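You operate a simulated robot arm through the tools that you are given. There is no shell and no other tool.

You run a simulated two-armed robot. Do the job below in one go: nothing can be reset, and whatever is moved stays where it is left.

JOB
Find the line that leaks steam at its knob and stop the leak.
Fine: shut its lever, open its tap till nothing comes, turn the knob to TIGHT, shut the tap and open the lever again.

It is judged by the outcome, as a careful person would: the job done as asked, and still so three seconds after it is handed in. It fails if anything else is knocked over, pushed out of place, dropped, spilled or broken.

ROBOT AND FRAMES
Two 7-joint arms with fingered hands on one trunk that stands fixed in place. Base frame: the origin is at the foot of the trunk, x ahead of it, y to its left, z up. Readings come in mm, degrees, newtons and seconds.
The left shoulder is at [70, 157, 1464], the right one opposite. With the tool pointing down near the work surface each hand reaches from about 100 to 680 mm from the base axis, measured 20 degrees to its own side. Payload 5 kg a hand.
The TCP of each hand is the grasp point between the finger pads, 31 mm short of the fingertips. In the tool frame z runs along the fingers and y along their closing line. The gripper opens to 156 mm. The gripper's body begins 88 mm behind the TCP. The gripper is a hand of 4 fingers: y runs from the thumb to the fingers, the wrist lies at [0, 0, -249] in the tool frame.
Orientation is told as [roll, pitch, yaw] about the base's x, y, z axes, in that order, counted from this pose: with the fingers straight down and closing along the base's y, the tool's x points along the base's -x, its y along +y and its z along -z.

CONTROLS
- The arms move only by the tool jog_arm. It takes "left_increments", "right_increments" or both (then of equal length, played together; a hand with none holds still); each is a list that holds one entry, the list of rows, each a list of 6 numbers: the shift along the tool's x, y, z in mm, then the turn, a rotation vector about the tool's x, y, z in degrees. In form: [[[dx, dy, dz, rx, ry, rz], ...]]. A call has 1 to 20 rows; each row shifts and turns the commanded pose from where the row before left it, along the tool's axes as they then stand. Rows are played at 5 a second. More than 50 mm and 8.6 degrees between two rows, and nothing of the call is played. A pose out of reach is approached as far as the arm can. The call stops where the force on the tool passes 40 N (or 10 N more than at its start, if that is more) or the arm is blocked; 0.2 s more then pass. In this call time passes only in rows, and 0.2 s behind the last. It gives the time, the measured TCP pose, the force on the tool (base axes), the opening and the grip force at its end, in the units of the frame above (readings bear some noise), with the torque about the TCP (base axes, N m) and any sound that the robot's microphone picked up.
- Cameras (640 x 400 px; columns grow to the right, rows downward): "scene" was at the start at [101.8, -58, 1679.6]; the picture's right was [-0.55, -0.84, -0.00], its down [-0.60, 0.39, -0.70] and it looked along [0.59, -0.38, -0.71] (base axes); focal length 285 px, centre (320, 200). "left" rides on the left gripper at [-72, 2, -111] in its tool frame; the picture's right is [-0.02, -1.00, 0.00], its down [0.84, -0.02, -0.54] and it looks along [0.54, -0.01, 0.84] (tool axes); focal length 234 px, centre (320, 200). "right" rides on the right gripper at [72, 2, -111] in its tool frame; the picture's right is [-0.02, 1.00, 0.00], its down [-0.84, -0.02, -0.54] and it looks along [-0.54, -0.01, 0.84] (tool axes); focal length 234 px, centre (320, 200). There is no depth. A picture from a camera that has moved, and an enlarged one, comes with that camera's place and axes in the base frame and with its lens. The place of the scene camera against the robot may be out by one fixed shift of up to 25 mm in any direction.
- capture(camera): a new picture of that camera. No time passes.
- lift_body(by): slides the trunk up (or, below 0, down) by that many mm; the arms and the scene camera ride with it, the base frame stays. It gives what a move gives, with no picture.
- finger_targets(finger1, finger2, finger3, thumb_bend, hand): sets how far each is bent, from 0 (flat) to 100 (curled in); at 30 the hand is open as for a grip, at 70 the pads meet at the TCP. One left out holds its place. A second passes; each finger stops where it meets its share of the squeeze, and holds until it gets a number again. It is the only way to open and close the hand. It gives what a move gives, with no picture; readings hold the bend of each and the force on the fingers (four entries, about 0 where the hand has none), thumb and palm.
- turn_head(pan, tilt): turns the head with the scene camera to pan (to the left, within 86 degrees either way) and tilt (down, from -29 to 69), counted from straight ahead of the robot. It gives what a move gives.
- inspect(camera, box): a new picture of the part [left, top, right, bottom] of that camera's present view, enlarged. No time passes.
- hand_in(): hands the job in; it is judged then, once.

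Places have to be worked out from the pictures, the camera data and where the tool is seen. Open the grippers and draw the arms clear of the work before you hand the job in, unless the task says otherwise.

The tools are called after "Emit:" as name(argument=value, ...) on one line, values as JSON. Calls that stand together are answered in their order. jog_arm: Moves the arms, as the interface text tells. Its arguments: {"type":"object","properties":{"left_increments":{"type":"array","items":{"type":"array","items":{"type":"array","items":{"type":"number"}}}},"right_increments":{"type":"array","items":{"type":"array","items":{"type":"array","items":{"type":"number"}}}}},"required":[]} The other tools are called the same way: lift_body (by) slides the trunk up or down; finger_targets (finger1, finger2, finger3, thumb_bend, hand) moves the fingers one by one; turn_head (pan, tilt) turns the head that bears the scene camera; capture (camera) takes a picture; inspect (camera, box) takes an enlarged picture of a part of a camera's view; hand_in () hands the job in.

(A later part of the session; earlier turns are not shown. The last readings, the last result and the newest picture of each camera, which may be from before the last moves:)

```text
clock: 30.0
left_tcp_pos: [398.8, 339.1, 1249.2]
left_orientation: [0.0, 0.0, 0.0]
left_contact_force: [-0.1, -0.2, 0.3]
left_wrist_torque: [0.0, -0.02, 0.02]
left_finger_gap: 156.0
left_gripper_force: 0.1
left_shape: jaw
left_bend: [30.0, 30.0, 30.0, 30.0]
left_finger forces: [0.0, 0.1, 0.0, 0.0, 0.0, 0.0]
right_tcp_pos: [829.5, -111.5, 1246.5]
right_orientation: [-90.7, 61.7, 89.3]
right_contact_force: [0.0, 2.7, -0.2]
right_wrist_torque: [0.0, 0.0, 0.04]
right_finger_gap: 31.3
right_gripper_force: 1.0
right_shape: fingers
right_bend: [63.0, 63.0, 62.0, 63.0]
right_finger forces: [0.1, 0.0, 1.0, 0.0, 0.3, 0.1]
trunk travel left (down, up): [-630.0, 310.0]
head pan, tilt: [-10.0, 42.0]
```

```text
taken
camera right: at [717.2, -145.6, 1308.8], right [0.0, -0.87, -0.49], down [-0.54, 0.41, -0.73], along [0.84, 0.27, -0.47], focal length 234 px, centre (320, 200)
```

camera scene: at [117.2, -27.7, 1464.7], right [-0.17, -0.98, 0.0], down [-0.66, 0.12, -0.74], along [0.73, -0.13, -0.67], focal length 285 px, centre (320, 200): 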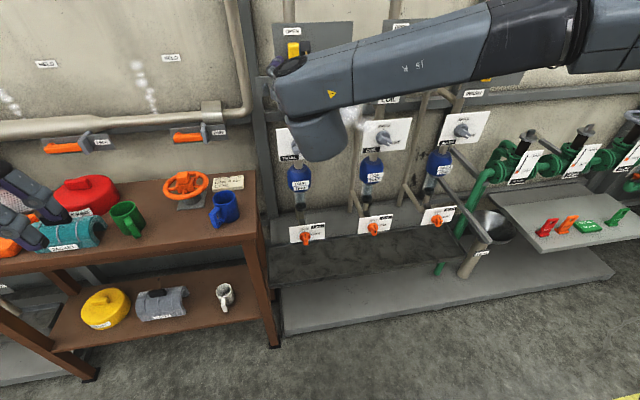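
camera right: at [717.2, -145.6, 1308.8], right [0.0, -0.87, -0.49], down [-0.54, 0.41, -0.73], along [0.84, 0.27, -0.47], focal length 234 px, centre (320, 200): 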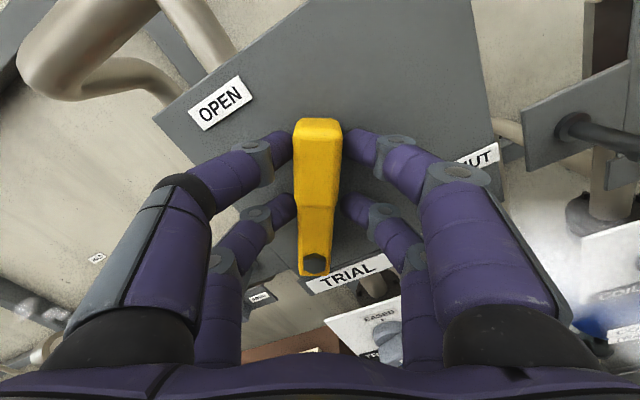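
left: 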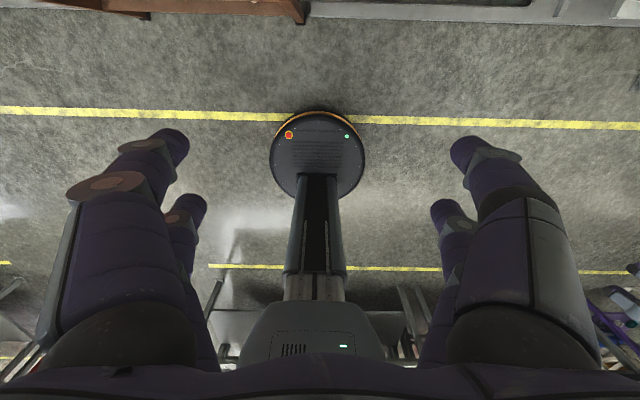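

The lever follows with under 3 N. I continue another 60°.

Emit:
jog_arm(right_increments=[[[-0.36, 6.8, 0, 0, 0, 6], [-0.36, 6.8, 0, 0, 0, 6], [-0.36, 6.8, 0, 0, 0, 6], [-0.36, 6.8, 0, 0, 0, 6], [-0.36, 6.8, 0, 0, 0, 6], [-0.36, 6.8, 0, 0, 0, 6], [-0.36, 6.8, 0, 0, 0, 6], [-0.36, 6.8, 0, 0, 0, 6], [-0.36, 6.8, 0, 0, 0, 6], [-0.36, 6.8, 0, 0, 0, 6]]])

Emit:
capture(camera="right")

Emit:
capture(camera="scene")

```text
clock: 32.2
left_tcp_pos: [400.4, 336.9, 1248.9]
left_orientation: [0.1, 0.1, 0.0]
left_contact_force: [0.5, 0.7, 0.0]
left_wrist_torque: [0.01, -0.01, 0.01]
left_finger_gap: 155.9
left_gripper_force: 0.0
left_shape: jaw
left_bend: [30.0, 30.0, 30.0, 30.0]
left_finger forces: [0.0, 0.0, 0.0, 0.0, 0.0, 0.1]
right_tcp_pos: [820.4, -140.7, 1230.5]
right_orientation: [-89.7, 1.7, 89.5]
right_contact_force: [3.9, -8.7, -4.4]
right_wrist_torque: [-0.48, 0.05, -0.24]
right_finger_gap: 33.3
right_gripper_force: 5.1
right_shape: fingers
right_bend: [63.0, 57.0, 63.0, 62.0]
right_finger forces: [0.0, 9.1, 0.0, 0.1, 2.4, 0.0]
right hand out of reach, approached as far as the arm can: row 4, 5, 6, 7, 8, 9, 10
trunk travel left (down, up): [-630.0, 310.0]
head pan, tilt: [-10.0, 42.0]
```

```text
taken
camera right: at [708.1, -209.7, 1230.9], right [-0.01, -0.01, -1.0], down [-0.54, 0.84, 0.0], along [0.84, 0.54, -0.01], focal length 234 px, centre (320, 200)
```

right: 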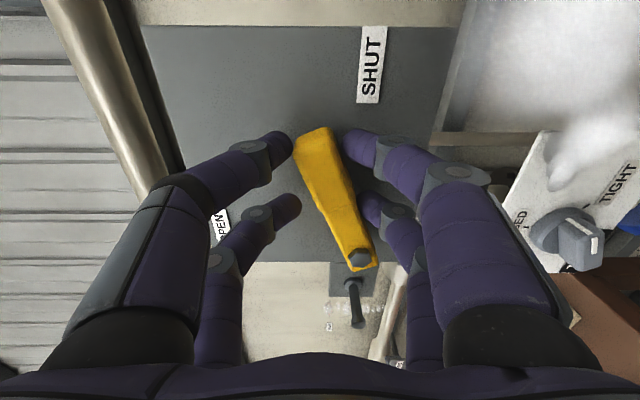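

```text
taken
camera scene: at [118.0, -30.0, 1464.6], right [-0.17, -0.98, 0.0], down [-0.66, 0.12, -0.74], along [0.73, -0.13, -0.67], focal length 285 px, centre (320, 200)
```

scene: 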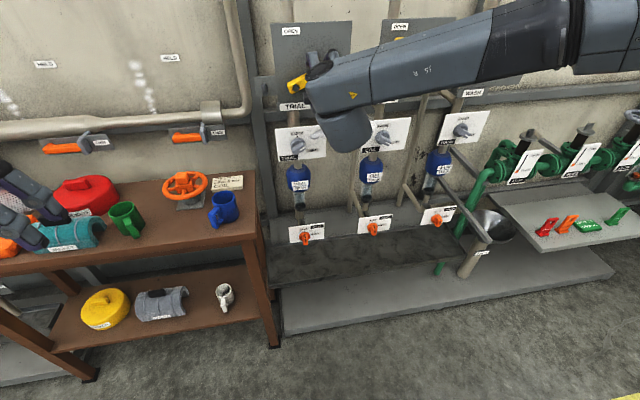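

The roll reached 90° but the arm could not come low enough; the lever stands about 25° short. The trunk can supply the missing ~40 mm downward, so I lower it in steps.

Emit:
lift_body(by=-20)

Emit:
capture(camera="right")

```text
clock: 32.9
left_tcp_pos: [400.4, 338.9, 1230.3]
left_orientation: [0.1, 0.1, 0.1]
left_contact_force: [0.0, 0.1, -0.4]
left_wrist_torque: [-0.01, 0.0, 0.0]
left_finger_gap: 155.7
left_gripper_force: 0.0
left_shape: jaw
left_bend: [30.0, 30.0, 30.0, 30.0]
left_finger forces: [0.1, 0.1, 0.0, 0.0, 0.0, 0.0]
right_tcp_pos: [818.4, -134.2, 1211.6]
right_orientation: [-89.6, 1.8, 90.0]
right_contact_force: [1.0, 1.2, -1.8]
right_wrist_torque: [-0.01, 0.04, 0.02]
right_finger_gap: 31.4
right_gripper_force: 1.3
right_shape: fingers
right_bend: [63.0, 61.0, 63.0, 63.0]
right_finger forces: [0.1, 1.8, 0.0, 0.0, 0.4, 0.1]
trunk travel left (down, up): [-610.0, 330.0]
head pan, tilt: [-10.0, 42.0]
```

```text
taken
camera right: at [707.1, -205.0, 1212.1], right [-0.01, -0.01, -1.0], down [-0.54, 0.84, 0.0], along [0.84, 0.54, -0.01], focal length 234 px, centre (320, 200)
```

right: 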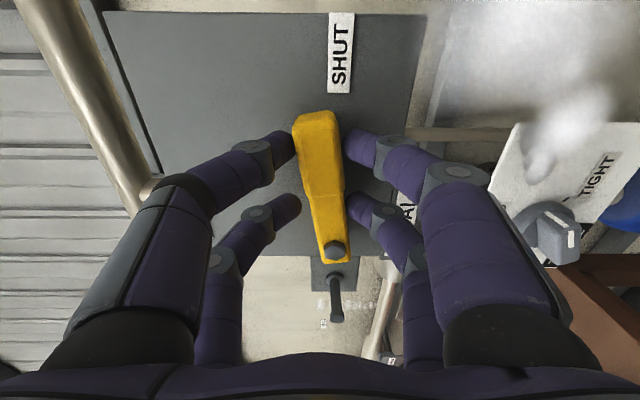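

The lever swung further. I lower another 22 mm.

Emit:
lift_body(by=-22)

Emit:
capture(camera="right")

```text
clock: 33.5
left_tcp_pos: [398.3, 338.7, 1207.9]
left_orientation: [-0.1, 0.0, 0.0]
left_contact_force: [0.0, 0.7, -0.6]
left_wrist_torque: [0.04, 0.02, -0.01]
left_finger_gap: 156.0
left_gripper_force: 0.1
left_shape: jaw
left_bend: [30.0, 30.0, 30.0, 30.0]
left_finger forces: [0.1, 0.1, 0.1, 0.0, 0.1, 0.1]
right_tcp_pos: [818.0, -136.6, 1192.3]
right_orientation: [-90.0, 1.9, 89.7]
right_contact_force: [-2.7, 1.9, 8.7]
right_wrist_torque: [0.0, -0.25, 0.06]
right_finger_gap: 35.3
right_gripper_force: 4.3
right_shape: fingers
right_bend: [63.0, 63.0, 60.0, 62.0]
right_finger forces: [0.0, 0.0, 3.4, 0.1, 4.7, 0.0]
trunk travel left (down, up): [-588.0, 352.0]
head pan, tilt: [-10.0, 42.0]
```

```text
taken
camera right: at [706.0, -205.5, 1192.9], right [0.0, -0.01, -1.0], down [-0.54, 0.84, -0.01], along [0.84, 0.54, -0.01], focal length 234 px, centre (320, 200)
```

right: 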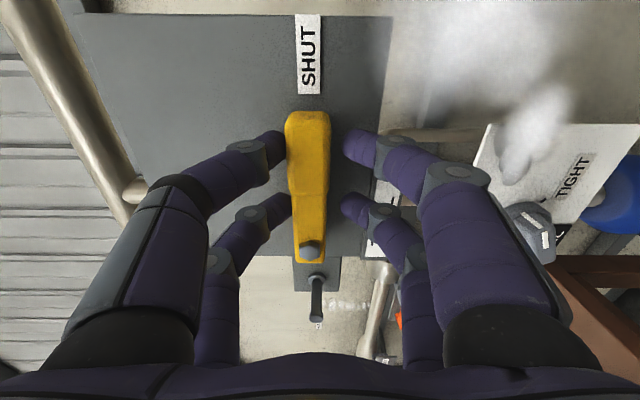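

The lever lies along SHUT and pushes back 9 N, so it's at or near its stop. I press 4 mm further to be sure, then look at the steam.

Emit:
lift_body(by=-4)

Emit:
capture(camera="right")

Emit:
capture(camera="scene")

```text
clock: 34.1
left_tcp_pos: [396.3, 339.2, 1203.2]
left_orientation: [-0.1, -0.1, 0.0]
left_contact_force: [-0.5, 1.0, 0.2]
left_wrist_torque: [-0.01, 0.01, 0.02]
left_finger_gap: 155.8
left_gripper_force: 0.0
left_shape: jaw
left_bend: [30.0, 30.0, 30.0, 30.0]
left_finger forces: [0.0, 0.0, 0.0, 0.0, 0.0, 0.1]
right_tcp_pos: [817.5, -134.6, 1187.9]
right_orientation: [-89.9, 1.9, 89.8]
right_contact_force: [-2.1, 0.9, 13.1]
right_wrist_torque: [-0.04, -0.4, 0.04]
right_finger_gap: 38.4
right_gripper_force: 6.4
right_shape: fingers
right_bend: [63.0, 63.0, 59.0, 61.0]
right_finger forces: [0.1, 0.0, 5.2, 0.0, 7.3, 0.1]
trunk travel left (down, up): [-584.0, 356.0]
head pan, tilt: [-10.0, 42.0]
```

```text
taken
camera right: at [705.1, -205.5, 1189.2], right [0.0, -0.01, -1.0], down [-0.54, 0.84, -0.01], along [0.84, 0.54, 0.0], focal length 234 px, centre (320, 200)
```

right: 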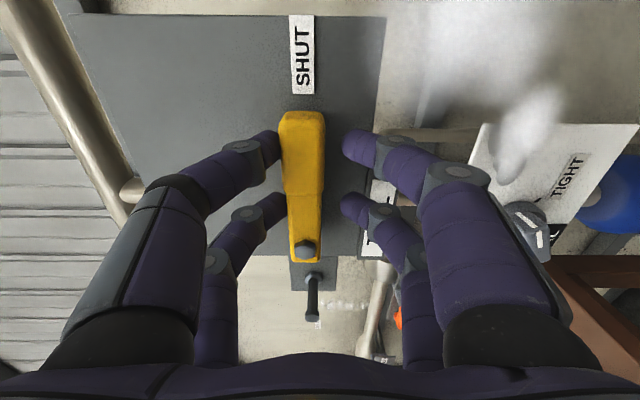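

```text
taken
camera scene: at [114.1, -27.4, 1419.1], right [-0.17, -0.98, 0.0], down [-0.66, 0.12, -0.74], along [0.73, -0.13, -0.67], focal length 285 px, centre (320, 200)
```

scene: 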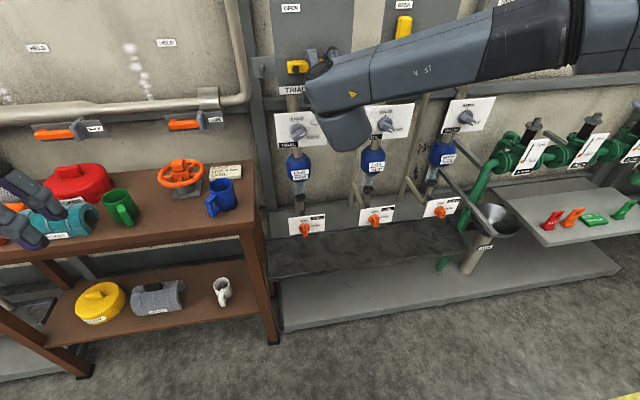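

The lever stays at its stop (13 N), aligned with SHUT. I release the pressure by raising the trunk 5 mm, and back the hand straight out.

Emit:
lift_body(by=5)

Emit:
jog_arm(right_increments=[[[0, 0, -10, 0, 0, 0], [0, 0, -20, 0, 0, 0], [0, 0, -30, 0, 0, 0], [0, 0, -30, 0, 0, 0], [0, 0, -30, 0, 0, 0], [0, 0, -30, 0, 0, 0], [0, 0, -30, 0, 0, 0]]])

Emit:
capture(camera="right")

Emit:
capture(camera="scene")

```text
clock: 34.6
left_tcp_pos: [397.2, 338.6, 1209.0]
left_orientation: [-0.1, -0.1, 0.1]
left_contact_force: [1.1, 0.3, 0.4]
left_wrist_torque: [-0.02, 0.04, -0.02]
left_finger_gap: 155.9
left_gripper_force: 0.0
left_shape: jaw
left_bend: [30.0, 30.0, 30.0, 30.0]
left_finger forces: [0.0, 0.1, 0.0, 0.0, 0.1, 0.1]
right_tcp_pos: [816.8, -135.9, 1190.6]
right_orientation: [-89.8, 1.9, 89.6]
right_contact_force: [-1.4, 1.2, 7.6]
right_wrist_torque: [-0.06, -0.25, 0.05]
right_finger_gap: 36.8
right_gripper_force: 3.8
right_shape: fingers
right_bend: [63.0, 63.0, 60.0, 61.0]
right_finger forces: [0.0, 0.0, 3.2, 0.0, 4.5, 0.1]
trunk travel left (down, up): [-589.0, 351.0]
head pan, tilt: [-10.0, 42.0]
```

```text
clock: 36.2
left_tcp_pos: [398.2, 338.6, 1209.3]
left_orientation: [0.0, 0.0, 0.1]
left_contact_force: [-0.3, 0.6, 0.0]
left_wrist_torque: [-0.03, -0.04, -0.03]
left_finger_gap: 155.7
left_gripper_force: 0.0
left_shape: jaw
left_bend: [30.0, 30.0, 30.0, 30.0]
left_finger forces: [0.0, 0.1, 0.0, 0.0, 0.0, 0.0]
right_tcp_pos: [637.7, -135.3, 1193.7]
right_orientation: [-89.8, 1.7, 89.8]
right_contact_force: [-0.2, -0.4, 1.1]
right_wrist_torque: [0.03, 0.02, 0.04]
right_finger_gap: 30.6
right_gripper_force: 0.0
right_shape: fingers
right_bend: [63.0, 63.0, 63.0, 63.0]
right_finger forces: [0.0, 0.0, 0.0, 0.0, 0.1, 0.0]
trunk travel left (down, up): [-589.0, 351.0]
head pan, tilt: [-10.0, 42.0]
```

```text
taken
camera right: at [525.1, -204.8, 1193.3], right [0.0, -0.01, -1.0], down [-0.54, 0.84, 0.0], along [0.84, 0.54, -0.01], focal length 234 px, centre (320, 200)
```

right: 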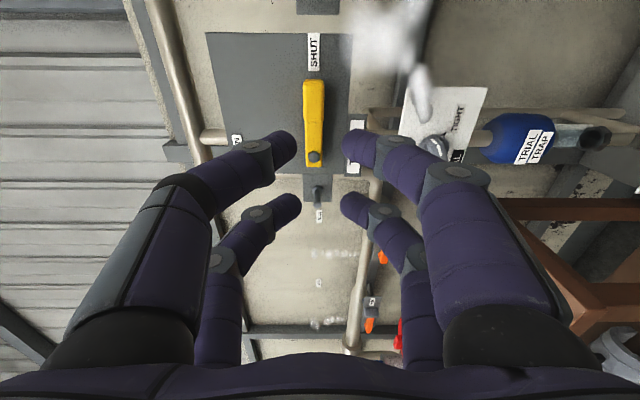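

```text
taken
camera scene: at [115.2, -28.3, 1423.9], right [-0.17, -0.98, 0.0], down [-0.66, 0.12, -0.74], along [0.73, -0.13, -0.67], focal length 285 px, centre (320, 200)
```

scene: 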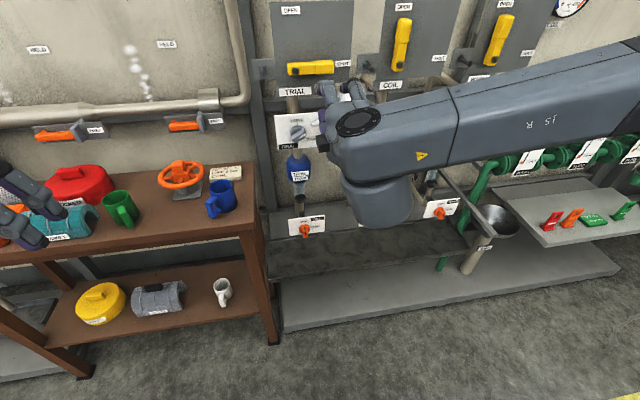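

The lever is shut at SHUT. I roll the hand back upright (camera on top), move it to y≈-80, then lower the trunk in stages toward the tap height.

Emit:
jog_arm(right_increments=[[[0, 0, 0, 0, 0, -8.4], [0, 0, 0, 0, 0, -8.4], [0, 0, 0, 0, 0, -8.4], [0, 0, 0, 0, 0, -8.4], [0, 0, 0, 0, 0, -8.4], [0, 0, 0, 0, 0, -8.4], [0, 0, 0, 0, 0, -8.4], [0, 0, 0, 0, 0, -8.4], [0, 0, 0, 0, 0, -8.4], [0, 0, 0, 0, 0, -8.4], [0, 0, 0, 0, 0, -7.7], [0, -25, -15, 0, 0, 0], [0, -30, -15, 0, 0, 0]]])

Emit:
lift_body(by=-250)

Emit:
capture(camera="right")

Emit:
capture(camera="scene")

```text
clock: 39.0
left_tcp_pos: [400.7, 339.4, 1208.5]
left_orientation: [-0.1, 0.1, 0.0]
left_contact_force: [0.2, 0.9, -0.5]
left_wrist_torque: [-0.01, 0.02, 0.02]
left_finger_gap: 155.8
left_gripper_force: 0.1
left_shape: jaw
left_bend: [30.0, 30.0, 30.0, 30.0]
left_finger forces: [0.0, 0.0, 0.0, 0.0, 0.1, 0.0]
right_tcp_pos: [610.7, -79.6, 1187.3]
right_orientation: [84.8, 86.4, -95.4]
right_contact_force: [0.5, -0.6, 1.0]
right_wrist_torque: [0.01, 0.02, -0.01]
right_finger_gap: 30.6
right_gripper_force: 0.0
right_shape: fingers
right_bend: [63.0, 63.0, 63.0, 63.0]
right_finger forces: [0.0, 0.0, 0.1, 0.1, 0.0, 0.0]
trunk travel left (down, up): [-589.0, 351.0]
head pan, tilt: [-10.0, 42.0]
```

```text
clock: 41.6
left_tcp_pos: [399.6, 337.1, 957.5]
left_orientation: [0.1, 0.0, 0.0]
left_contact_force: [0.0, 0.0, -0.3]
left_wrist_torque: [0.01, 0.01, 0.01]
left_finger_gap: 156.0
left_gripper_force: 0.0
left_shape: jaw
left_bend: [30.0, 30.0, 30.0, 30.0]
left_finger forces: [0.0, 0.0, 0.0, 0.0, 0.0, 0.1]
right_tcp_pos: [610.4, -80.9, 938.2]
right_orientation: [86.0, 86.3, -94.4]
right_contact_force: [-0.3, 0.2, 0.4]
right_wrist_torque: [0.0, -0.03, 0.01]
right_finger_gap: 30.7
right_gripper_force: 0.1
right_shape: fingers
right_bend: [63.0, 63.0, 63.0, 63.0]
right_finger forces: [0.0, 0.0, 0.1, 0.1, 0.1, 0.1]
trunk travel left (down, up): [-339.0, 601.0]
head pan, tilt: [-10.0, 42.0]
```

```text
taken
camera right: at [497.5, -75.9, 1009.9], right [-0.01, -1.0, 0.04], down [-0.55, -0.03, -0.84], along [0.84, -0.03, -0.55], focal length 234 px, centre (320, 200)
```

right: 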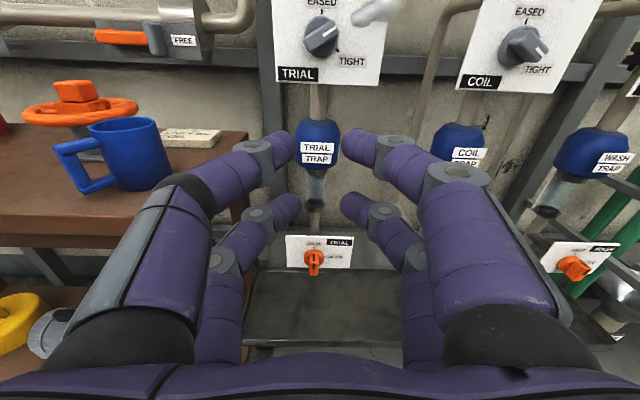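

```text
taken
camera scene: at [116.3, -27.9, 1173.9], right [-0.17, -0.98, 0.0], down [-0.66, 0.12, -0.74], along [0.73, -0.13, -0.67], focal length 285 px, centre (320, 200)
```

scene: 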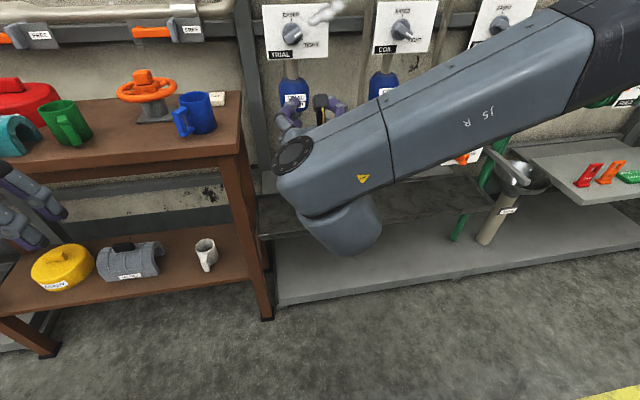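

Shelf's right edge lies near y≈65–80 at x≥702, clear of the hand; the TRIAL tap is at about (787, -79, 685). I lower another 230 mm, fix the small roll error, and look.

Emit:
lift_body(by=-230)

Emit:
jog_arm(right_increments=[[[0, 0, 0, 0, 0, 2.3]]])

Emit:
capture(camera="right")

Emit:
capture(camera="scene")

Emit:
capture(camera="left")

```text
clock: 44.0
left_tcp_pos: [400.3, 338.1, 728.6]
left_orientation: [0.0, 0.0, 0.0]
left_contact_force: [0.6, -0.5, -0.4]
left_wrist_torque: [0.03, 0.0, -0.02]
left_finger_gap: 155.8
left_gripper_force: 0.1
left_shape: jaw
left_bend: [30.0, 30.0, 30.0, 30.0]
left_finger forces: [0.0, 0.1, 0.0, 0.1, 0.0, 0.0]
right_tcp_pos: [609.3, -80.1, 706.9]
right_orientation: [86.0, 86.3, -94.3]
right_contact_force: [-0.5, -0.2, -0.2]
right_wrist_torque: [-0.02, -0.05, -0.04]
right_finger_gap: 30.5
right_gripper_force: 0.0
right_shape: fingers
right_bend: [63.0, 63.0, 63.0, 63.0]
right_finger forces: [0.1, 0.1, 0.0, 0.0, 0.0, 0.0]
trunk travel left (down, up): [-109.0, 831.0]
head pan, tilt: [-10.0, 42.0]
```

```text
clock: 44.4
left_tcp_pos: [398.9, 338.9, 727.8]
left_orientation: [-0.1, 0.1, 0.0]
left_contact_force: [-0.5, -0.6, -0.7]
left_wrist_torque: [-0.02, -0.01, 0.01]
left_finger_gap: 156.2
left_gripper_force: 0.1
left_shape: jaw
left_bend: [30.0, 30.0, 30.0, 30.0]
left_finger forces: [0.1, 0.1, 0.0, 0.0, 0.0, 0.0]
right_tcp_pos: [608.7, -81.3, 707.6]
right_orientation: [78.2, 88.6, -102.0]
right_contact_force: [0.2, -1.0, -0.5]
right_wrist_torque: [0.0, 0.02, 0.01]
right_finger_gap: 30.5
right_gripper_force: 0.1
right_shape: fingers
right_bend: [63.0, 63.0, 63.0, 63.0]
right_finger forces: [0.0, 0.0, 0.1, 0.1, 0.0, 0.1]
trunk travel left (down, up): [-109.0, 831.0]
head pan, tilt: [-10.0, 42.0]
```

```text
taken
camera right: at [497.5, -78.7, 780.1], right [-0.01, -1.0, 0.0], down [-0.55, 0.0, -0.84], along [0.84, 0.0, -0.55], focal length 234 px, centre (320, 200)
```

right: 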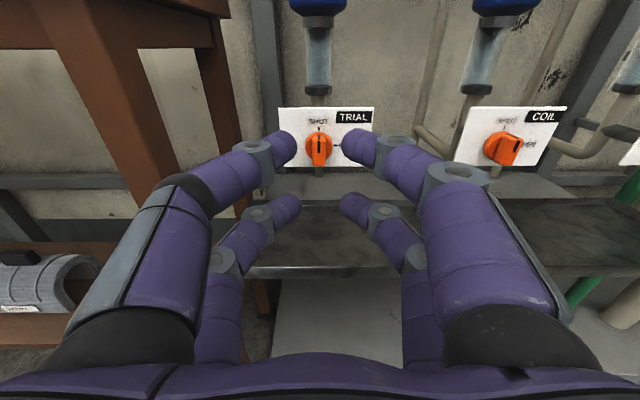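

```text
taken
camera scene: at [116.3, -27.9, 943.8], right [-0.17, -0.98, 0.0], down [-0.66, 0.12, -0.74], along [0.73, -0.13, -0.67], focal length 285 px, centre (320, 200)
```

scene: 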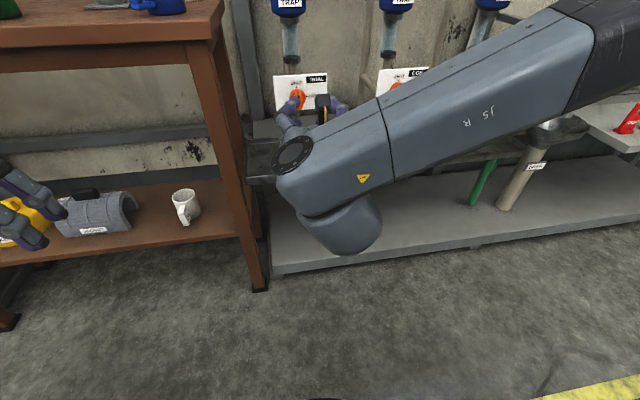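

```text
taken
camera left: at [471.2, 339.6, 838.9], right [0.02, -1.0, 0.0], down [-0.84, -0.02, 0.54], along [-0.54, -0.01, -0.84], focal length 234 px, centre (320, 200)
```

left: 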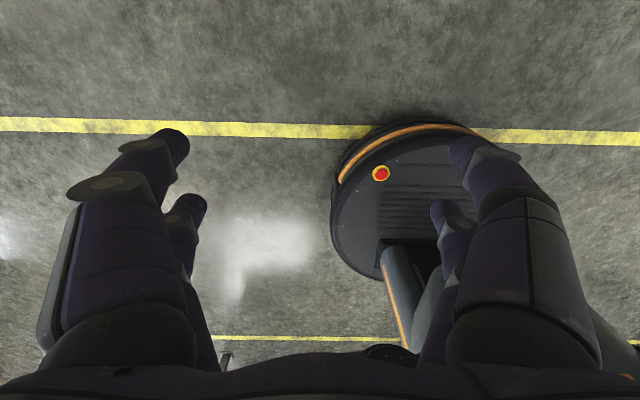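

The TRIAL tap is in view between the fingers. I enlarge it to locate it and see its bar.

Emit:
inspect(camera="right", box=[270, 90, 390, 190])

Emit:
inspect(camera="right", box=[440, 90, 600, 190])

```text
4.00 times, centred on (330, 140) of right
camera zoom: at [497.5, -78.7, 780.1], right [-0.01, -1.0, 0.0], down [-0.55, 0.0, -0.84], along [0.84, 0.0, -0.55], focal length 937 px, centre (280, 440)
```

zoom: 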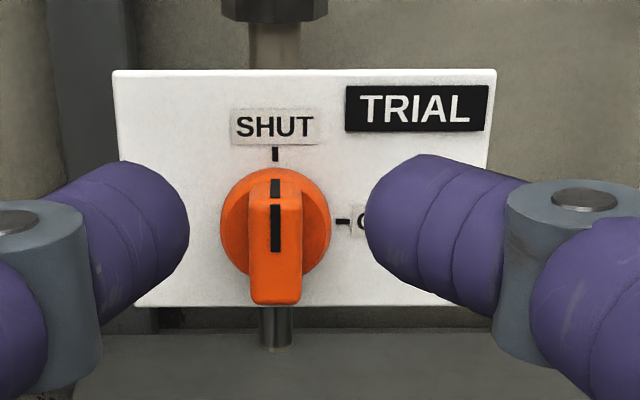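

```text
4.00 times, centred on (520, 140) of right
camera zoom: at [497.5, -78.7, 780.1], right [-0.01, -1.0, 0.0], down [-0.55, 0.0, -0.84], along [0.84, 0.0, -0.55], focal length 937 px, centre (-480, 440)
```

zoom: 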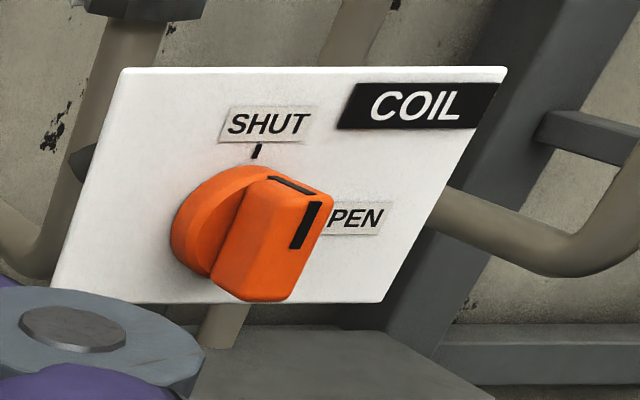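

The tap's bar is vertical (SHUT) about 15 mm wide and 35 mm long, centred near (−, -80, 668). I'll use the lower digit pair (finger2/finger3, about 22 mm below the TCP) on it; I open the thumb and finger1 a little to check which pair they are, and move in to x≈720.

Emit:
finger_targets(hand="right", finger1=50, finger2=62, finger3=62, thumb_bend=50)

Emit:
jog_arm(right_increments=[[[-9, 0, 20, 0, 0, 0], [-9, 0, 20, 0, 0, 0], [0, 0, 25, 0, 0, 0], [0, 0, 25, 0, 0, 0], [0, 0, 20, 0, 0, 0]]])

Emit:
capture(camera="right")

Emit:
capture(camera="scene")

```text
clock: 45.4
left_tcp_pos: [399.4, 338.0, 728.0]
left_orientation: [-0.1, 0.0, 0.0]
left_contact_force: [-0.8, 0.1, -1.1]
left_wrist_torque: [0.02, -0.01, 0.0]
left_finger_gap: 156.0
left_gripper_force: 0.0
left_shape: jaw
left_bend: [30.0, 30.0, 30.0, 30.0]
left_finger forces: [0.0, 0.0, 0.1, 0.1, 0.0, 0.0]
right_tcp_pos: [610.1, -80.4, 708.3]
right_orientation: [78.4, 88.7, -101.8]
right_contact_force: [0.6, 1.2, 0.6]
right_wrist_torque: [-0.02, -0.06, 0.02]
right_finger_gap: 80.4
right_gripper_force: 0.1
right_shape: fingers
right_bend: [50.0, 62.0, 62.0, 50.0]
right_finger forces: [0.0, 0.1, 0.0, 0.0, 0.1, 0.0]
trunk travel left (down, up): [-109.0, 831.0]
head pan, tilt: [-10.0, 42.0]
```

```text
clock: 46.6
left_tcp_pos: [399.4, 338.2, 729.2]
left_orientation: [-0.1, 0.0, 0.0]
left_contact_force: [0.3, -0.6, -0.3]
left_wrist_torque: [0.01, -0.02, -0.01]
left_finger_gap: 155.9
left_gripper_force: 0.0
left_shape: jaw
left_bend: [30.0, 30.0, 30.0, 30.0]
left_finger forces: [0.0, 0.1, 0.0, 0.0, 0.0, 0.1]
right_tcp_pos: [720.1, -79.7, 688.2]
right_orientation: [78.1, 88.7, -102.2]
right_contact_force: [0.3, -0.4, 0.3]
right_wrist_torque: [0.01, -0.01, 0.0]
right_finger_gap: 80.3
right_gripper_force: 0.0
right_shape: fingers
right_bend: [50.0, 62.0, 62.0, 50.0]
right_finger forces: [0.0, 0.0, 0.0, 0.0, 0.1, 0.1]
trunk travel left (down, up): [-109.0, 831.0]
head pan, tilt: [-10.0, 42.0]
```

```text
taken
camera right: at [608.3, -77.9, 761.4], right [-0.01, -1.0, 0.0], down [-0.55, 0.0, -0.84], along [0.84, 0.0, -0.55], focal length 234 px, centre (320, 200)
```

right: 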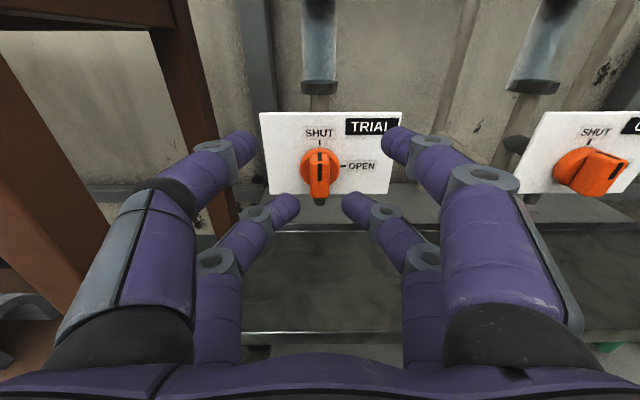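

```text
taken
camera scene: at [116.5, -28.0, 943.8], right [-0.17, -0.98, 0.0], down [-0.66, 0.12, -0.74], along [0.73, -0.13, -0.67], focal length 285 px, centre (320, 200)
```

scene: 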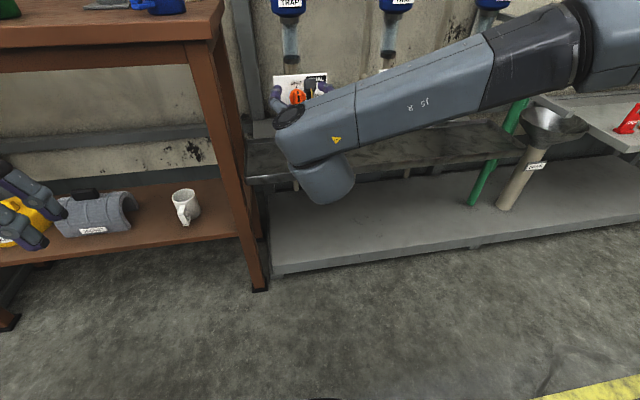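

Confirmed: the opened thumb/finger1 are the upper pair. I enlarge to place the tap's bar in depth.

Emit:
inspect(camera="right", box=[260, 100, 380, 220])

```text
3.33 times, centred on (320, 160) of right
camera zoom: at [608.3, -77.9, 761.4], right [-0.01, -1.0, 0.0], down [-0.55, 0.0, -0.84], along [0.84, 0.0, -0.55], focal length 781 px, centre (320, 333)
```

zoom: 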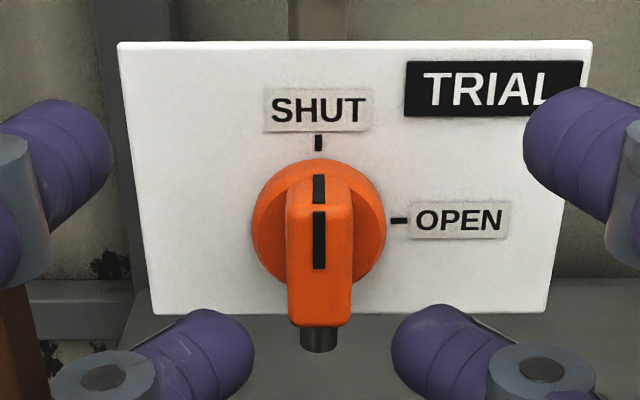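

The bar front seems at x≈790–797, centred near z≈661, with the card near x≈825. I advance 28 mm and lower 5 mm, then look again.

Emit:
jog_arm(right_increments=[[[-5, 0, 14, 0, 0, 0], [0, 0, 14, 0, 0, 0]]])

Emit:
inspect(camera="right", box=[240, 90, 400, 240])

```text
clock: 47.2
left_tcp_pos: [399.0, 337.8, 727.6]
left_orientation: [0.0, 0.0, -0.2]
left_contact_force: [0.0, -0.5, 0.7]
left_wrist_torque: [-0.03, -0.05, -0.01]
left_finger_gap: 156.1
left_gripper_force: 0.2
left_shape: jaw
left_bend: [30.0, 30.0, 30.0, 30.0]
left_finger forces: [0.1, 0.0, 0.0, 0.1, 0.1, 0.0]
right_tcp_pos: [748.4, -81.2, 683.8]
right_orientation: [77.1, 88.6, -103.1]
right_contact_force: [0.1, 0.0, 0.4]
right_wrist_torque: [0.0, 0.02, -0.01]
right_finger_gap: 80.5
right_gripper_force: 0.0
right_shape: fingers
right_bend: [50.0, 62.0, 62.0, 50.0]
right_finger forces: [0.1, 0.0, 0.0, 0.0, 0.0, 0.0]
trunk travel left (down, up): [-109.0, 831.0]
head pan, tilt: [-10.0, 42.0]
```

```text
2.67 times, centred on (320, 165) of right
camera zoom: at [636.1, -79.3, 756.4], right [0.0, -1.0, 0.0], down [-0.55, 0.0, -0.84], along [0.84, 0.0, -0.55], focal length 624 px, centre (320, 293)
```

zoom: 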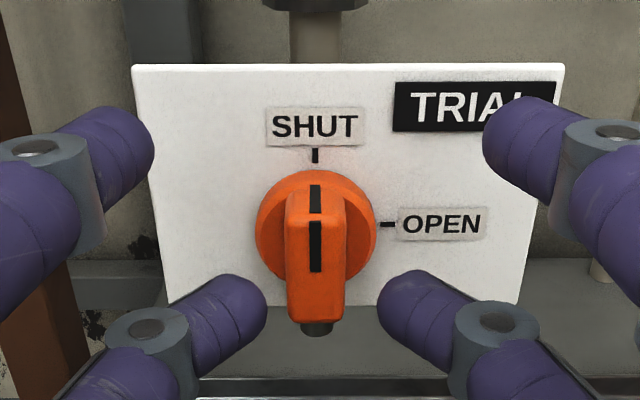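

The lower tips now lie at about (779, ±, 662), level with the bar. I advance in small steps, watching the force.

Emit:
jog_arm(right_increments=[[[0, 0, 6, 0, 0, 0], [0, 0, 6, 0, 0, 0]]])

Emit:
inspect(camera="right", box=[240, 90, 400, 240])

```text
clock: 47.8
left_tcp_pos: [398.1, 338.3, 726.9]
left_orientation: [-0.1, 0.0, 0.0]
left_contact_force: [0.7, 0.2, 0.3]
left_wrist_torque: [0.03, 0.01, 0.0]
left_finger_gap: 155.8
left_gripper_force: 0.1
left_shape: jaw
left_bend: [30.0, 30.0, 30.0, 30.0]
left_finger forces: [0.0, 0.0, 0.0, 0.0, 0.0, 0.0]
right_tcp_pos: [759.0, -81.0, 685.0]
right_orientation: [68.2, 88.6, -112.0]
right_contact_force: [-0.1, 0.1, -0.1]
right_wrist_torque: [-0.01, -0.01, 0.0]
right_finger_gap: 80.4
right_gripper_force: 0.0
right_shape: fingers
right_bend: [50.0, 62.0, 62.0, 50.0]
right_finger forces: [0.1, 0.0, 0.1, 0.0, 0.0, 0.1]
trunk travel left (down, up): [-109.0, 831.0]
head pan, tilt: [-10.0, 42.0]
```

```text
2.67 times, centred on (320, 165) of right
camera zoom: at [647.9, -79.0, 757.8], right [-0.01, -1.0, 0.0], down [-0.55, 0.0, -0.83], along [0.83, 0.0, -0.55], focal length 624 px, centre (320, 293)
```

zoom: 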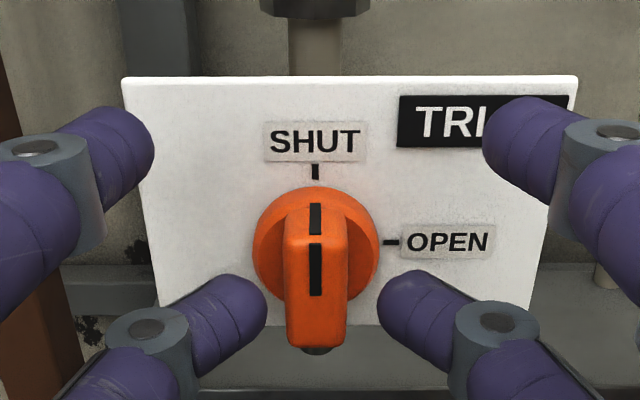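

The tips are about level with the bar's front face and straddle it. I advance another 14 mm in small steps.

Emit:
jog_arm(right_increments=[[[0, 0, 5, 0, 0, 0], [0, 0, 5, 0, 0, 0], [0, 0, 4, 0, 0, 0]]])

Emit:
inspect(camera="right", box=[240, 90, 400, 240])

```text
clock: 48.6
left_tcp_pos: [398.7, 338.4, 728.0]
left_orientation: [0.0, 0.0, -0.1]
left_contact_force: [0.1, 0.3, -0.9]
left_wrist_torque: [-0.03, 0.0, -0.02]
left_finger_gap: 155.9
left_gripper_force: 0.0
left_shape: jaw
left_bend: [30.0, 30.0, 30.0, 30.0]
left_finger forces: [0.0, 0.0, 0.1, 0.0, 0.1, 0.0]
right_tcp_pos: [774.2, -82.1, 686.7]
right_orientation: [56.9, 88.4, -123.6]
right_contact_force: [0.5, 0.6, -0.1]
right_wrist_torque: [0.01, -0.01, 0.0]
right_finger_gap: 80.4
right_gripper_force: 0.1
right_shape: fingers
right_bend: [50.0, 62.0, 62.0, 50.0]
right_finger forces: [0.0, 0.1, 0.0, 0.0, 0.1, 0.0]
trunk travel left (down, up): [-109.0, 831.0]
head pan, tilt: [-10.0, 42.0]
```

```text
2.67 times, centred on (320, 165) of right
camera zoom: at [662.3, -79.3, 759.4], right [-0.01, -1.0, 0.0], down [-0.56, 0.01, -0.83], along [0.83, -0.01, -0.56], focal length 624 px, centre (320, 293)
```

zoom: 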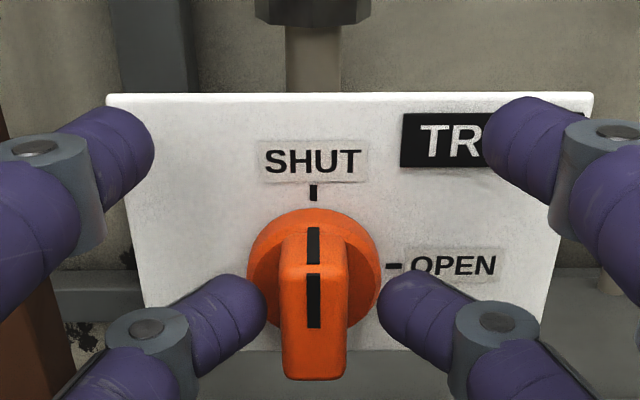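

The lower digits now straddle the tap's bar about 20 mm deep. I close finger2 and finger3 on it.

Emit:
finger_targets(hand="right", finger2=68, finger3=68)

Emit:
inspect(camera="right", box=[240, 90, 400, 240])

```text
clock: 49.6
left_tcp_pos: [399.2, 338.2, 728.4]
left_orientation: [0.0, 0.0, 0.1]
left_contact_force: [-0.1, 0.0, 0.1]
left_wrist_torque: [0.01, -0.01, -0.03]
left_finger_gap: 155.9
left_gripper_force: 0.0
left_shape: jaw
left_bend: [30.0, 30.0, 30.0, 30.0]
left_finger forces: [0.0, 0.0, 0.0, 0.0, 0.0, 0.0]
right_tcp_pos: [773.1, -81.4, 687.0]
right_orientation: [56.4, 88.6, -124.0]
right_contact_force: [1.4, 2.6, -0.2]
right_wrist_torque: [0.03, -0.05, 0.03]
right_finger_gap: 80.4
right_gripper_force: 1.4
right_shape: fingers
right_bend: [50.0, 67.0, 65.0, 50.0]
right_finger forces: [0.0, 1.1, 2.6, 0.0, 0.1, 0.1]
trunk travel left (down, up): [-109.0, 831.0]
head pan, tilt: [-10.0, 42.0]
```

```text
2.67 times, centred on (320, 165) of right
camera zoom: at [662.2, -79.0, 759.3], right [-0.01, -1.0, 0.0], down [-0.56, 0.01, -0.83], along [0.83, 0.0, -0.56], focal length 624 px, centre (320, 293)
```

zoom: 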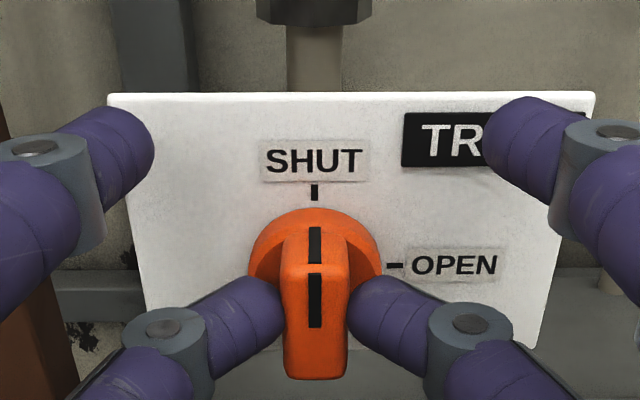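

Gripped lightly and centred. But at roll 90° the arm earlier could not go more than ~14 mm below shoulder height (shoulder is now ~723), so I first release, back out, lower the trunk 75 mm and raise the hand the same amount.

Emit:
finger_targets(hand="right", finger2=62, finger3=62)

Emit:
jog_arm(right_increments=[[[0, 0, -15, 0, 0, 0], [0, 0, -15, 0, 0, 0], [0, 0, -15, 0, 0, 0], [35, 0, -5, 0, 0, 0], [35, 0, 0, 0, 0, 0]]])

Emit:
lift_body(by=-75)

Emit:
capture(camera="right")

Emit:
capture(camera="scene")

```text
clock: 50.6
left_tcp_pos: [399.2, 337.8, 727.5]
left_orientation: [0.0, 0.0, 0.1]
left_contact_force: [0.1, 0.7, -0.8]
left_wrist_torque: [-0.03, 0.02, -0.02]
left_finger_gap: 156.0
left_gripper_force: 0.1
left_shape: jaw
left_bend: [30.0, 30.0, 30.0, 30.0]
left_finger forces: [0.1, 0.0, 0.0, 0.1, 0.0, 0.0]
right_tcp_pos: [773.0, -81.0, 686.4]
right_orientation: [56.2, 88.4, -124.3]
right_contact_force: [0.4, 0.4, -0.1]
right_wrist_torque: [0.0, 0.04, -0.03]
right_finger_gap: 80.6
right_gripper_force: 0.0
right_shape: fingers
right_bend: [50.0, 62.0, 62.0, 50.0]
right_finger forces: [0.0, 0.1, 0.1, 0.0, 0.1, 0.0]
trunk travel left (down, up): [-109.0, 831.0]
head pan, tilt: [-10.0, 42.0]
```

```text
clock: 51.8
left_tcp_pos: [399.4, 338.4, 728.8]
left_orientation: [-0.1, 0.0, 0.0]
left_contact_force: [0.5, -0.7, 0.1]
left_wrist_torque: [0.02, -0.01, -0.01]
left_finger_gap: 155.9
left_gripper_force: 0.0
left_shape: jaw
left_bend: [30.0, 30.0, 30.0, 30.0]
left_finger forces: [0.0, 0.1, 0.1, 0.0, 0.0, 0.0]
right_tcp_pos: [724.5, -80.1, 754.9]
right_orientation: [78.8, 88.7, -101.6]
right_contact_force: [-0.2, 0.2, -0.1]
right_wrist_torque: [0.02, -0.01, 0.01]
right_finger_gap: 80.6
right_gripper_force: 0.1
right_shape: fingers
right_bend: [50.0, 62.0, 62.0, 50.0]
right_finger forces: [0.1, 0.0, 0.0, 0.0, 0.1, 0.0]
trunk travel left (down, up): [-109.0, 831.0]
head pan, tilt: [-10.0, 42.0]
```

```text
clock: 52.9
left_tcp_pos: [398.9, 338.7, 653.1]
left_orientation: [0.0, 0.0, -0.1]
left_contact_force: [-0.5, -0.8, 0.4]
left_wrist_torque: [0.03, -0.03, 0.0]
left_finger_gap: 155.7
left_gripper_force: 0.0
left_shape: jaw
left_bend: [30.0, 30.0, 30.0, 30.0]
left_finger forces: [0.1, 0.0, 0.0, 0.0, 0.1, 0.0]
right_tcp_pos: [725.3, -79.1, 678.2]
right_orientation: [79.3, 88.7, -100.9]
right_contact_force: [0.6, -0.3, 0.0]
right_wrist_torque: [-0.01, 0.01, -0.02]
right_finger_gap: 80.4
right_gripper_force: 0.0
right_shape: fingers
right_bend: [50.0, 62.0, 62.0, 50.0]
right_finger forces: [0.0, 0.0, 0.0, 0.0, 0.0, 0.1]
trunk travel left (down, up): [-34.0, 906.0]
head pan, tilt: [-10.0, 42.0]
```

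```text
taken
camera right: at [613.5, -77.6, 751.4], right [-0.01, -1.0, 0.0], down [-0.55, 0.0, -0.84], along [0.84, 0.0, -0.55], focal length 234 px, centre (320, 200)
```

right: 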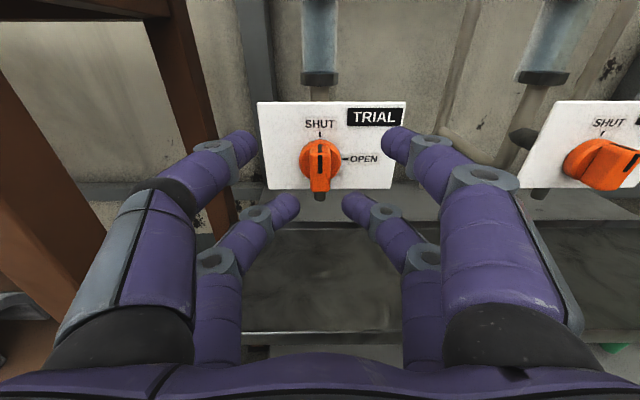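

```text
taken
camera scene: at [116.2, -28.0, 868.9], right [-0.17, -0.98, 0.0], down [-0.66, 0.12, -0.74], along [0.73, -0.13, -0.67], focal length 285 px, centre (320, 200)
```

scene: 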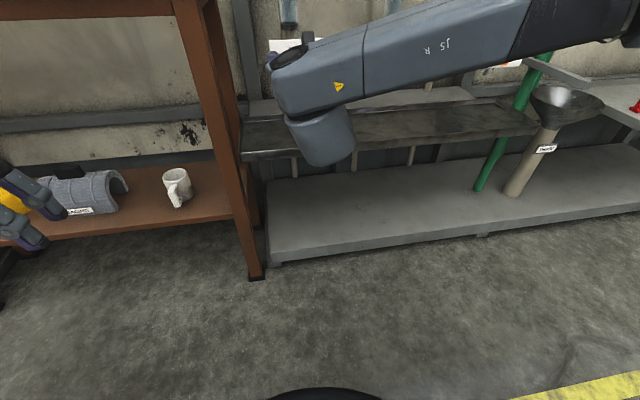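

The shoulder is now at ~648, so the roll should be reachable. I go back onto the tap: up 8 mm, forward 49 mm.

Emit:
jog_arm(right_increments=[[[8.5, 1, 9, 0, 0, 0], [0, 0, 10, 0, 0, 0], [0, 0, 10, 0, 0, 0], [0, 0, 10, 0, 0, 0], [0, 0, 10, 0, 0, 0]]])

Emit:
inspect(camera="right", box=[240, 90, 400, 240])

```text
clock: 54.1
left_tcp_pos: [398.0, 338.9, 653.1]
left_orientation: [0.1, 0.1, 0.0]
left_contact_force: [-0.5, -0.6, -0.4]
left_wrist_torque: [-0.02, 0.01, -0.01]
left_finger_gap: 156.1
left_gripper_force: 0.0
left_shape: jaw
left_bend: [30.0, 30.0, 30.0, 30.0]
left_finger forces: [0.0, 0.1, 0.0, 0.1, 0.0, 0.0]
right_tcp_pos: [776.1, -79.0, 686.4]
right_orientation: [76.7, 88.7, -103.7]
right_contact_force: [-0.4, 0.8, 0.1]
right_wrist_torque: [-0.03, -0.01, 0.01]
right_finger_gap: 80.2
right_gripper_force: 0.0
right_shape: fingers
right_bend: [50.0, 62.0, 62.0, 50.0]
right_finger forces: [0.0, 0.1, 0.1, 0.1, 0.0, 0.1]
trunk travel left (down, up): [-34.0, 906.0]
head pan, tilt: [-10.0, 42.0]
```

```text
2.67 times, centred on (320, 165) of right
camera zoom: at [664.3, -78.2, 759.1], right [-0.01, -1.0, 0.0], down [-0.55, 0.01, -0.84], along [0.84, 0.0, -0.55], focal length 624 px, centre (320, 293)
```

zoom: 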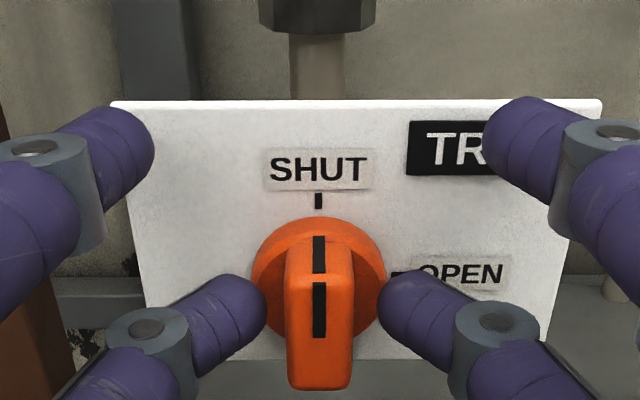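

Well centred on the bar. I close finger2/3 and turn 30° clockwise about the bar's centre (22 mm below the TCP).

Emit:
finger_targets(hand="right", finger2=68, finger3=68)

Emit:
jog_arm(right_increments=[[[-0.12, 2.3, 0, 0, 0, 6], [-0.12, 2.3, 0, 0, 0, 6], [-0.12, 2.3, 0, 0, 0, 6], [-0.12, 2.3, 0, 0, 0, 6], [-0.12, 2.3, 0, 0, 0, 6]]])

Emit:
capture(camera="right")

```text
clock: 55.1
left_tcp_pos: [399.1, 338.7, 653.8]
left_orientation: [-0.1, 0.0, 0.0]
left_contact_force: [0.8, 1.1, -0.1]
left_wrist_torque: [0.02, 0.0, -0.02]
left_finger_gap: 155.9
left_gripper_force: 0.1
left_shape: jaw
left_bend: [30.0, 30.0, 30.0, 30.0]
left_finger forces: [0.0, 0.0, 0.1, 0.0, 0.0, 0.0]
right_tcp_pos: [776.1, -79.9, 686.4]
right_orientation: [78.1, 88.7, -102.2]
right_contact_force: [0.8, 0.0, 0.7]
right_wrist_torque: [0.04, -0.04, 0.0]
right_finger_gap: 80.3
right_gripper_force: 2.0
right_shape: fingers
right_bend: [50.0, 66.0, 66.0, 50.0]
right_finger forces: [0.1, 1.7, 2.0, 0.0, 0.0, 0.1]
trunk travel left (down, up): [-34.0, 906.0]
head pan, tilt: [-10.0, 42.0]
```

```text
clock: 56.3
left_tcp_pos: [397.8, 338.2, 653.4]
left_orientation: [0.1, 0.0, -0.1]
left_contact_force: [-0.3, 0.3, 0.0]
left_wrist_torque: [-0.02, 0.06, 0.03]
left_finger_gap: 156.1
left_gripper_force: 0.1
left_shape: jaw
left_bend: [30.0, 30.0, 30.0, 30.0]
left_finger forces: [0.1, 0.0, 0.1, 0.1, 0.1, 0.1]
right_tcp_pos: [774.7, -92.0, 683.8]
right_orientation: [-89.4, 61.2, 90.2]
right_contact_force: [2.0, -1.6, -0.3]
right_wrist_torque: [-0.06, -0.02, -0.05]
right_finger_gap: 80.4
right_gripper_force: 1.9
right_shape: fingers
right_bend: [50.0, 66.0, 66.0, 50.0]
right_finger forces: [0.1, 2.9, 1.3, 0.0, 0.0, 0.1]
trunk travel left (down, up): [-34.0, 906.0]
head pan, tilt: [-10.0, 42.0]
```

```text
taken
camera right: at [662.6, -125.9, 746.6], right [-0.01, -0.86, -0.5], down [-0.55, 0.42, -0.72], along [0.84, 0.27, -0.47], focal length 234 px, centre (320, 200)
```

right: 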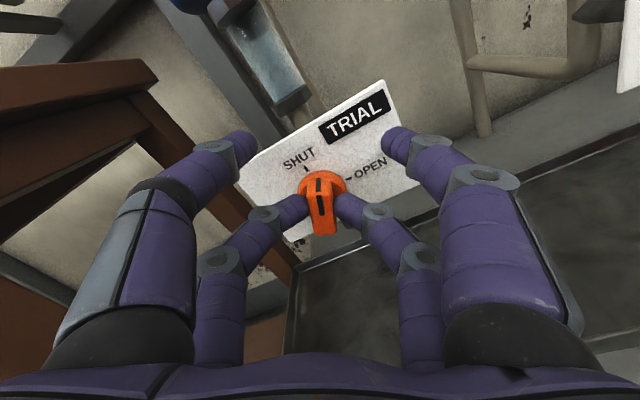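

The tap turns with the hand at low force. I turn the remaining 60°.

Emit:
jog_arm(right_increments=[[[-0.12, 2.3, 0, 0, 0, 6], [-0.12, 2.3, 0, 0, 0, 6], [-0.12, 2.3, 0, 0, 0, 6], [-0.12, 2.3, 0, 0, 0, 6], [-0.12, 2.3, 0, 0, 0, 6], [-0.12, 2.3, 0, 0, 0, 6], [-0.12, 2.3, 0, 0, 0, 6], [-0.12, 2.3, 0, 0, 0, 6], [-0.12, 2.3, 0, 0, 0, 6], [-0.12, 2.3, 0, 0, 0, 6]]])

Emit:
capture(camera="right")

Emit:
capture(camera="scene")

```text
clock: 58.5
left_tcp_pos: [400.8, 339.0, 652.3]
left_orientation: [-0.1, 0.0, 0.0]
left_contact_force: [0.3, -0.1, 0.5]
left_wrist_torque: [-0.01, 0.0, 0.01]
left_finger_gap: 155.9
left_gripper_force: 0.1
left_shape: jaw
left_bend: [30.0, 30.0, 30.0, 30.0]
left_finger forces: [0.0, 0.1, 0.0, 0.0, 0.0, 0.1]
right_tcp_pos: [773.8, -102.7, 666.6]
right_orientation: [-89.7, 1.0, 89.7]
right_contact_force: [-0.2, -3.8, -5.3]
right_wrist_torque: [-0.17, 0.15, -0.12]
right_finger_gap: 80.5
right_gripper_force: 2.7
right_shape: fingers
right_bend: [50.0, 64.0, 68.0, 50.0]
right_finger forces: [0.0, 5.4, 0.0, 0.1, 0.1, 0.0]
trunk travel left (down, up): [-34.0, 906.0]
head pan, tilt: [-10.0, 42.0]
```

```text
taken
camera right: at [661.3, -173.1, 665.7], right [-0.01, 0.0, -1.0], down [-0.54, 0.84, 0.01], along [0.84, 0.54, 0.0], focal length 234 px, centre (320, 200)
```

right: 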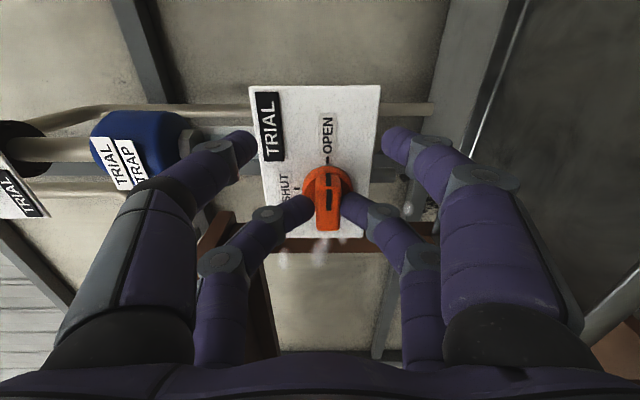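

```text
taken
camera scene: at [116.8, -28.3, 868.7], right [-0.17, -0.98, 0.0], down [-0.66, 0.12, -0.74], along [0.73, -0.13, -0.67], focal length 285 px, centre (320, 200)
```

scene: 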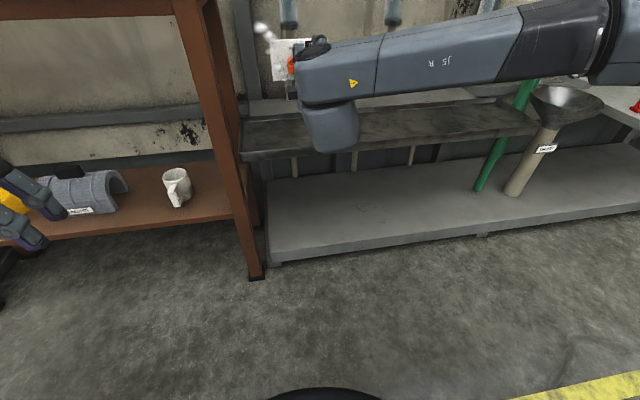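

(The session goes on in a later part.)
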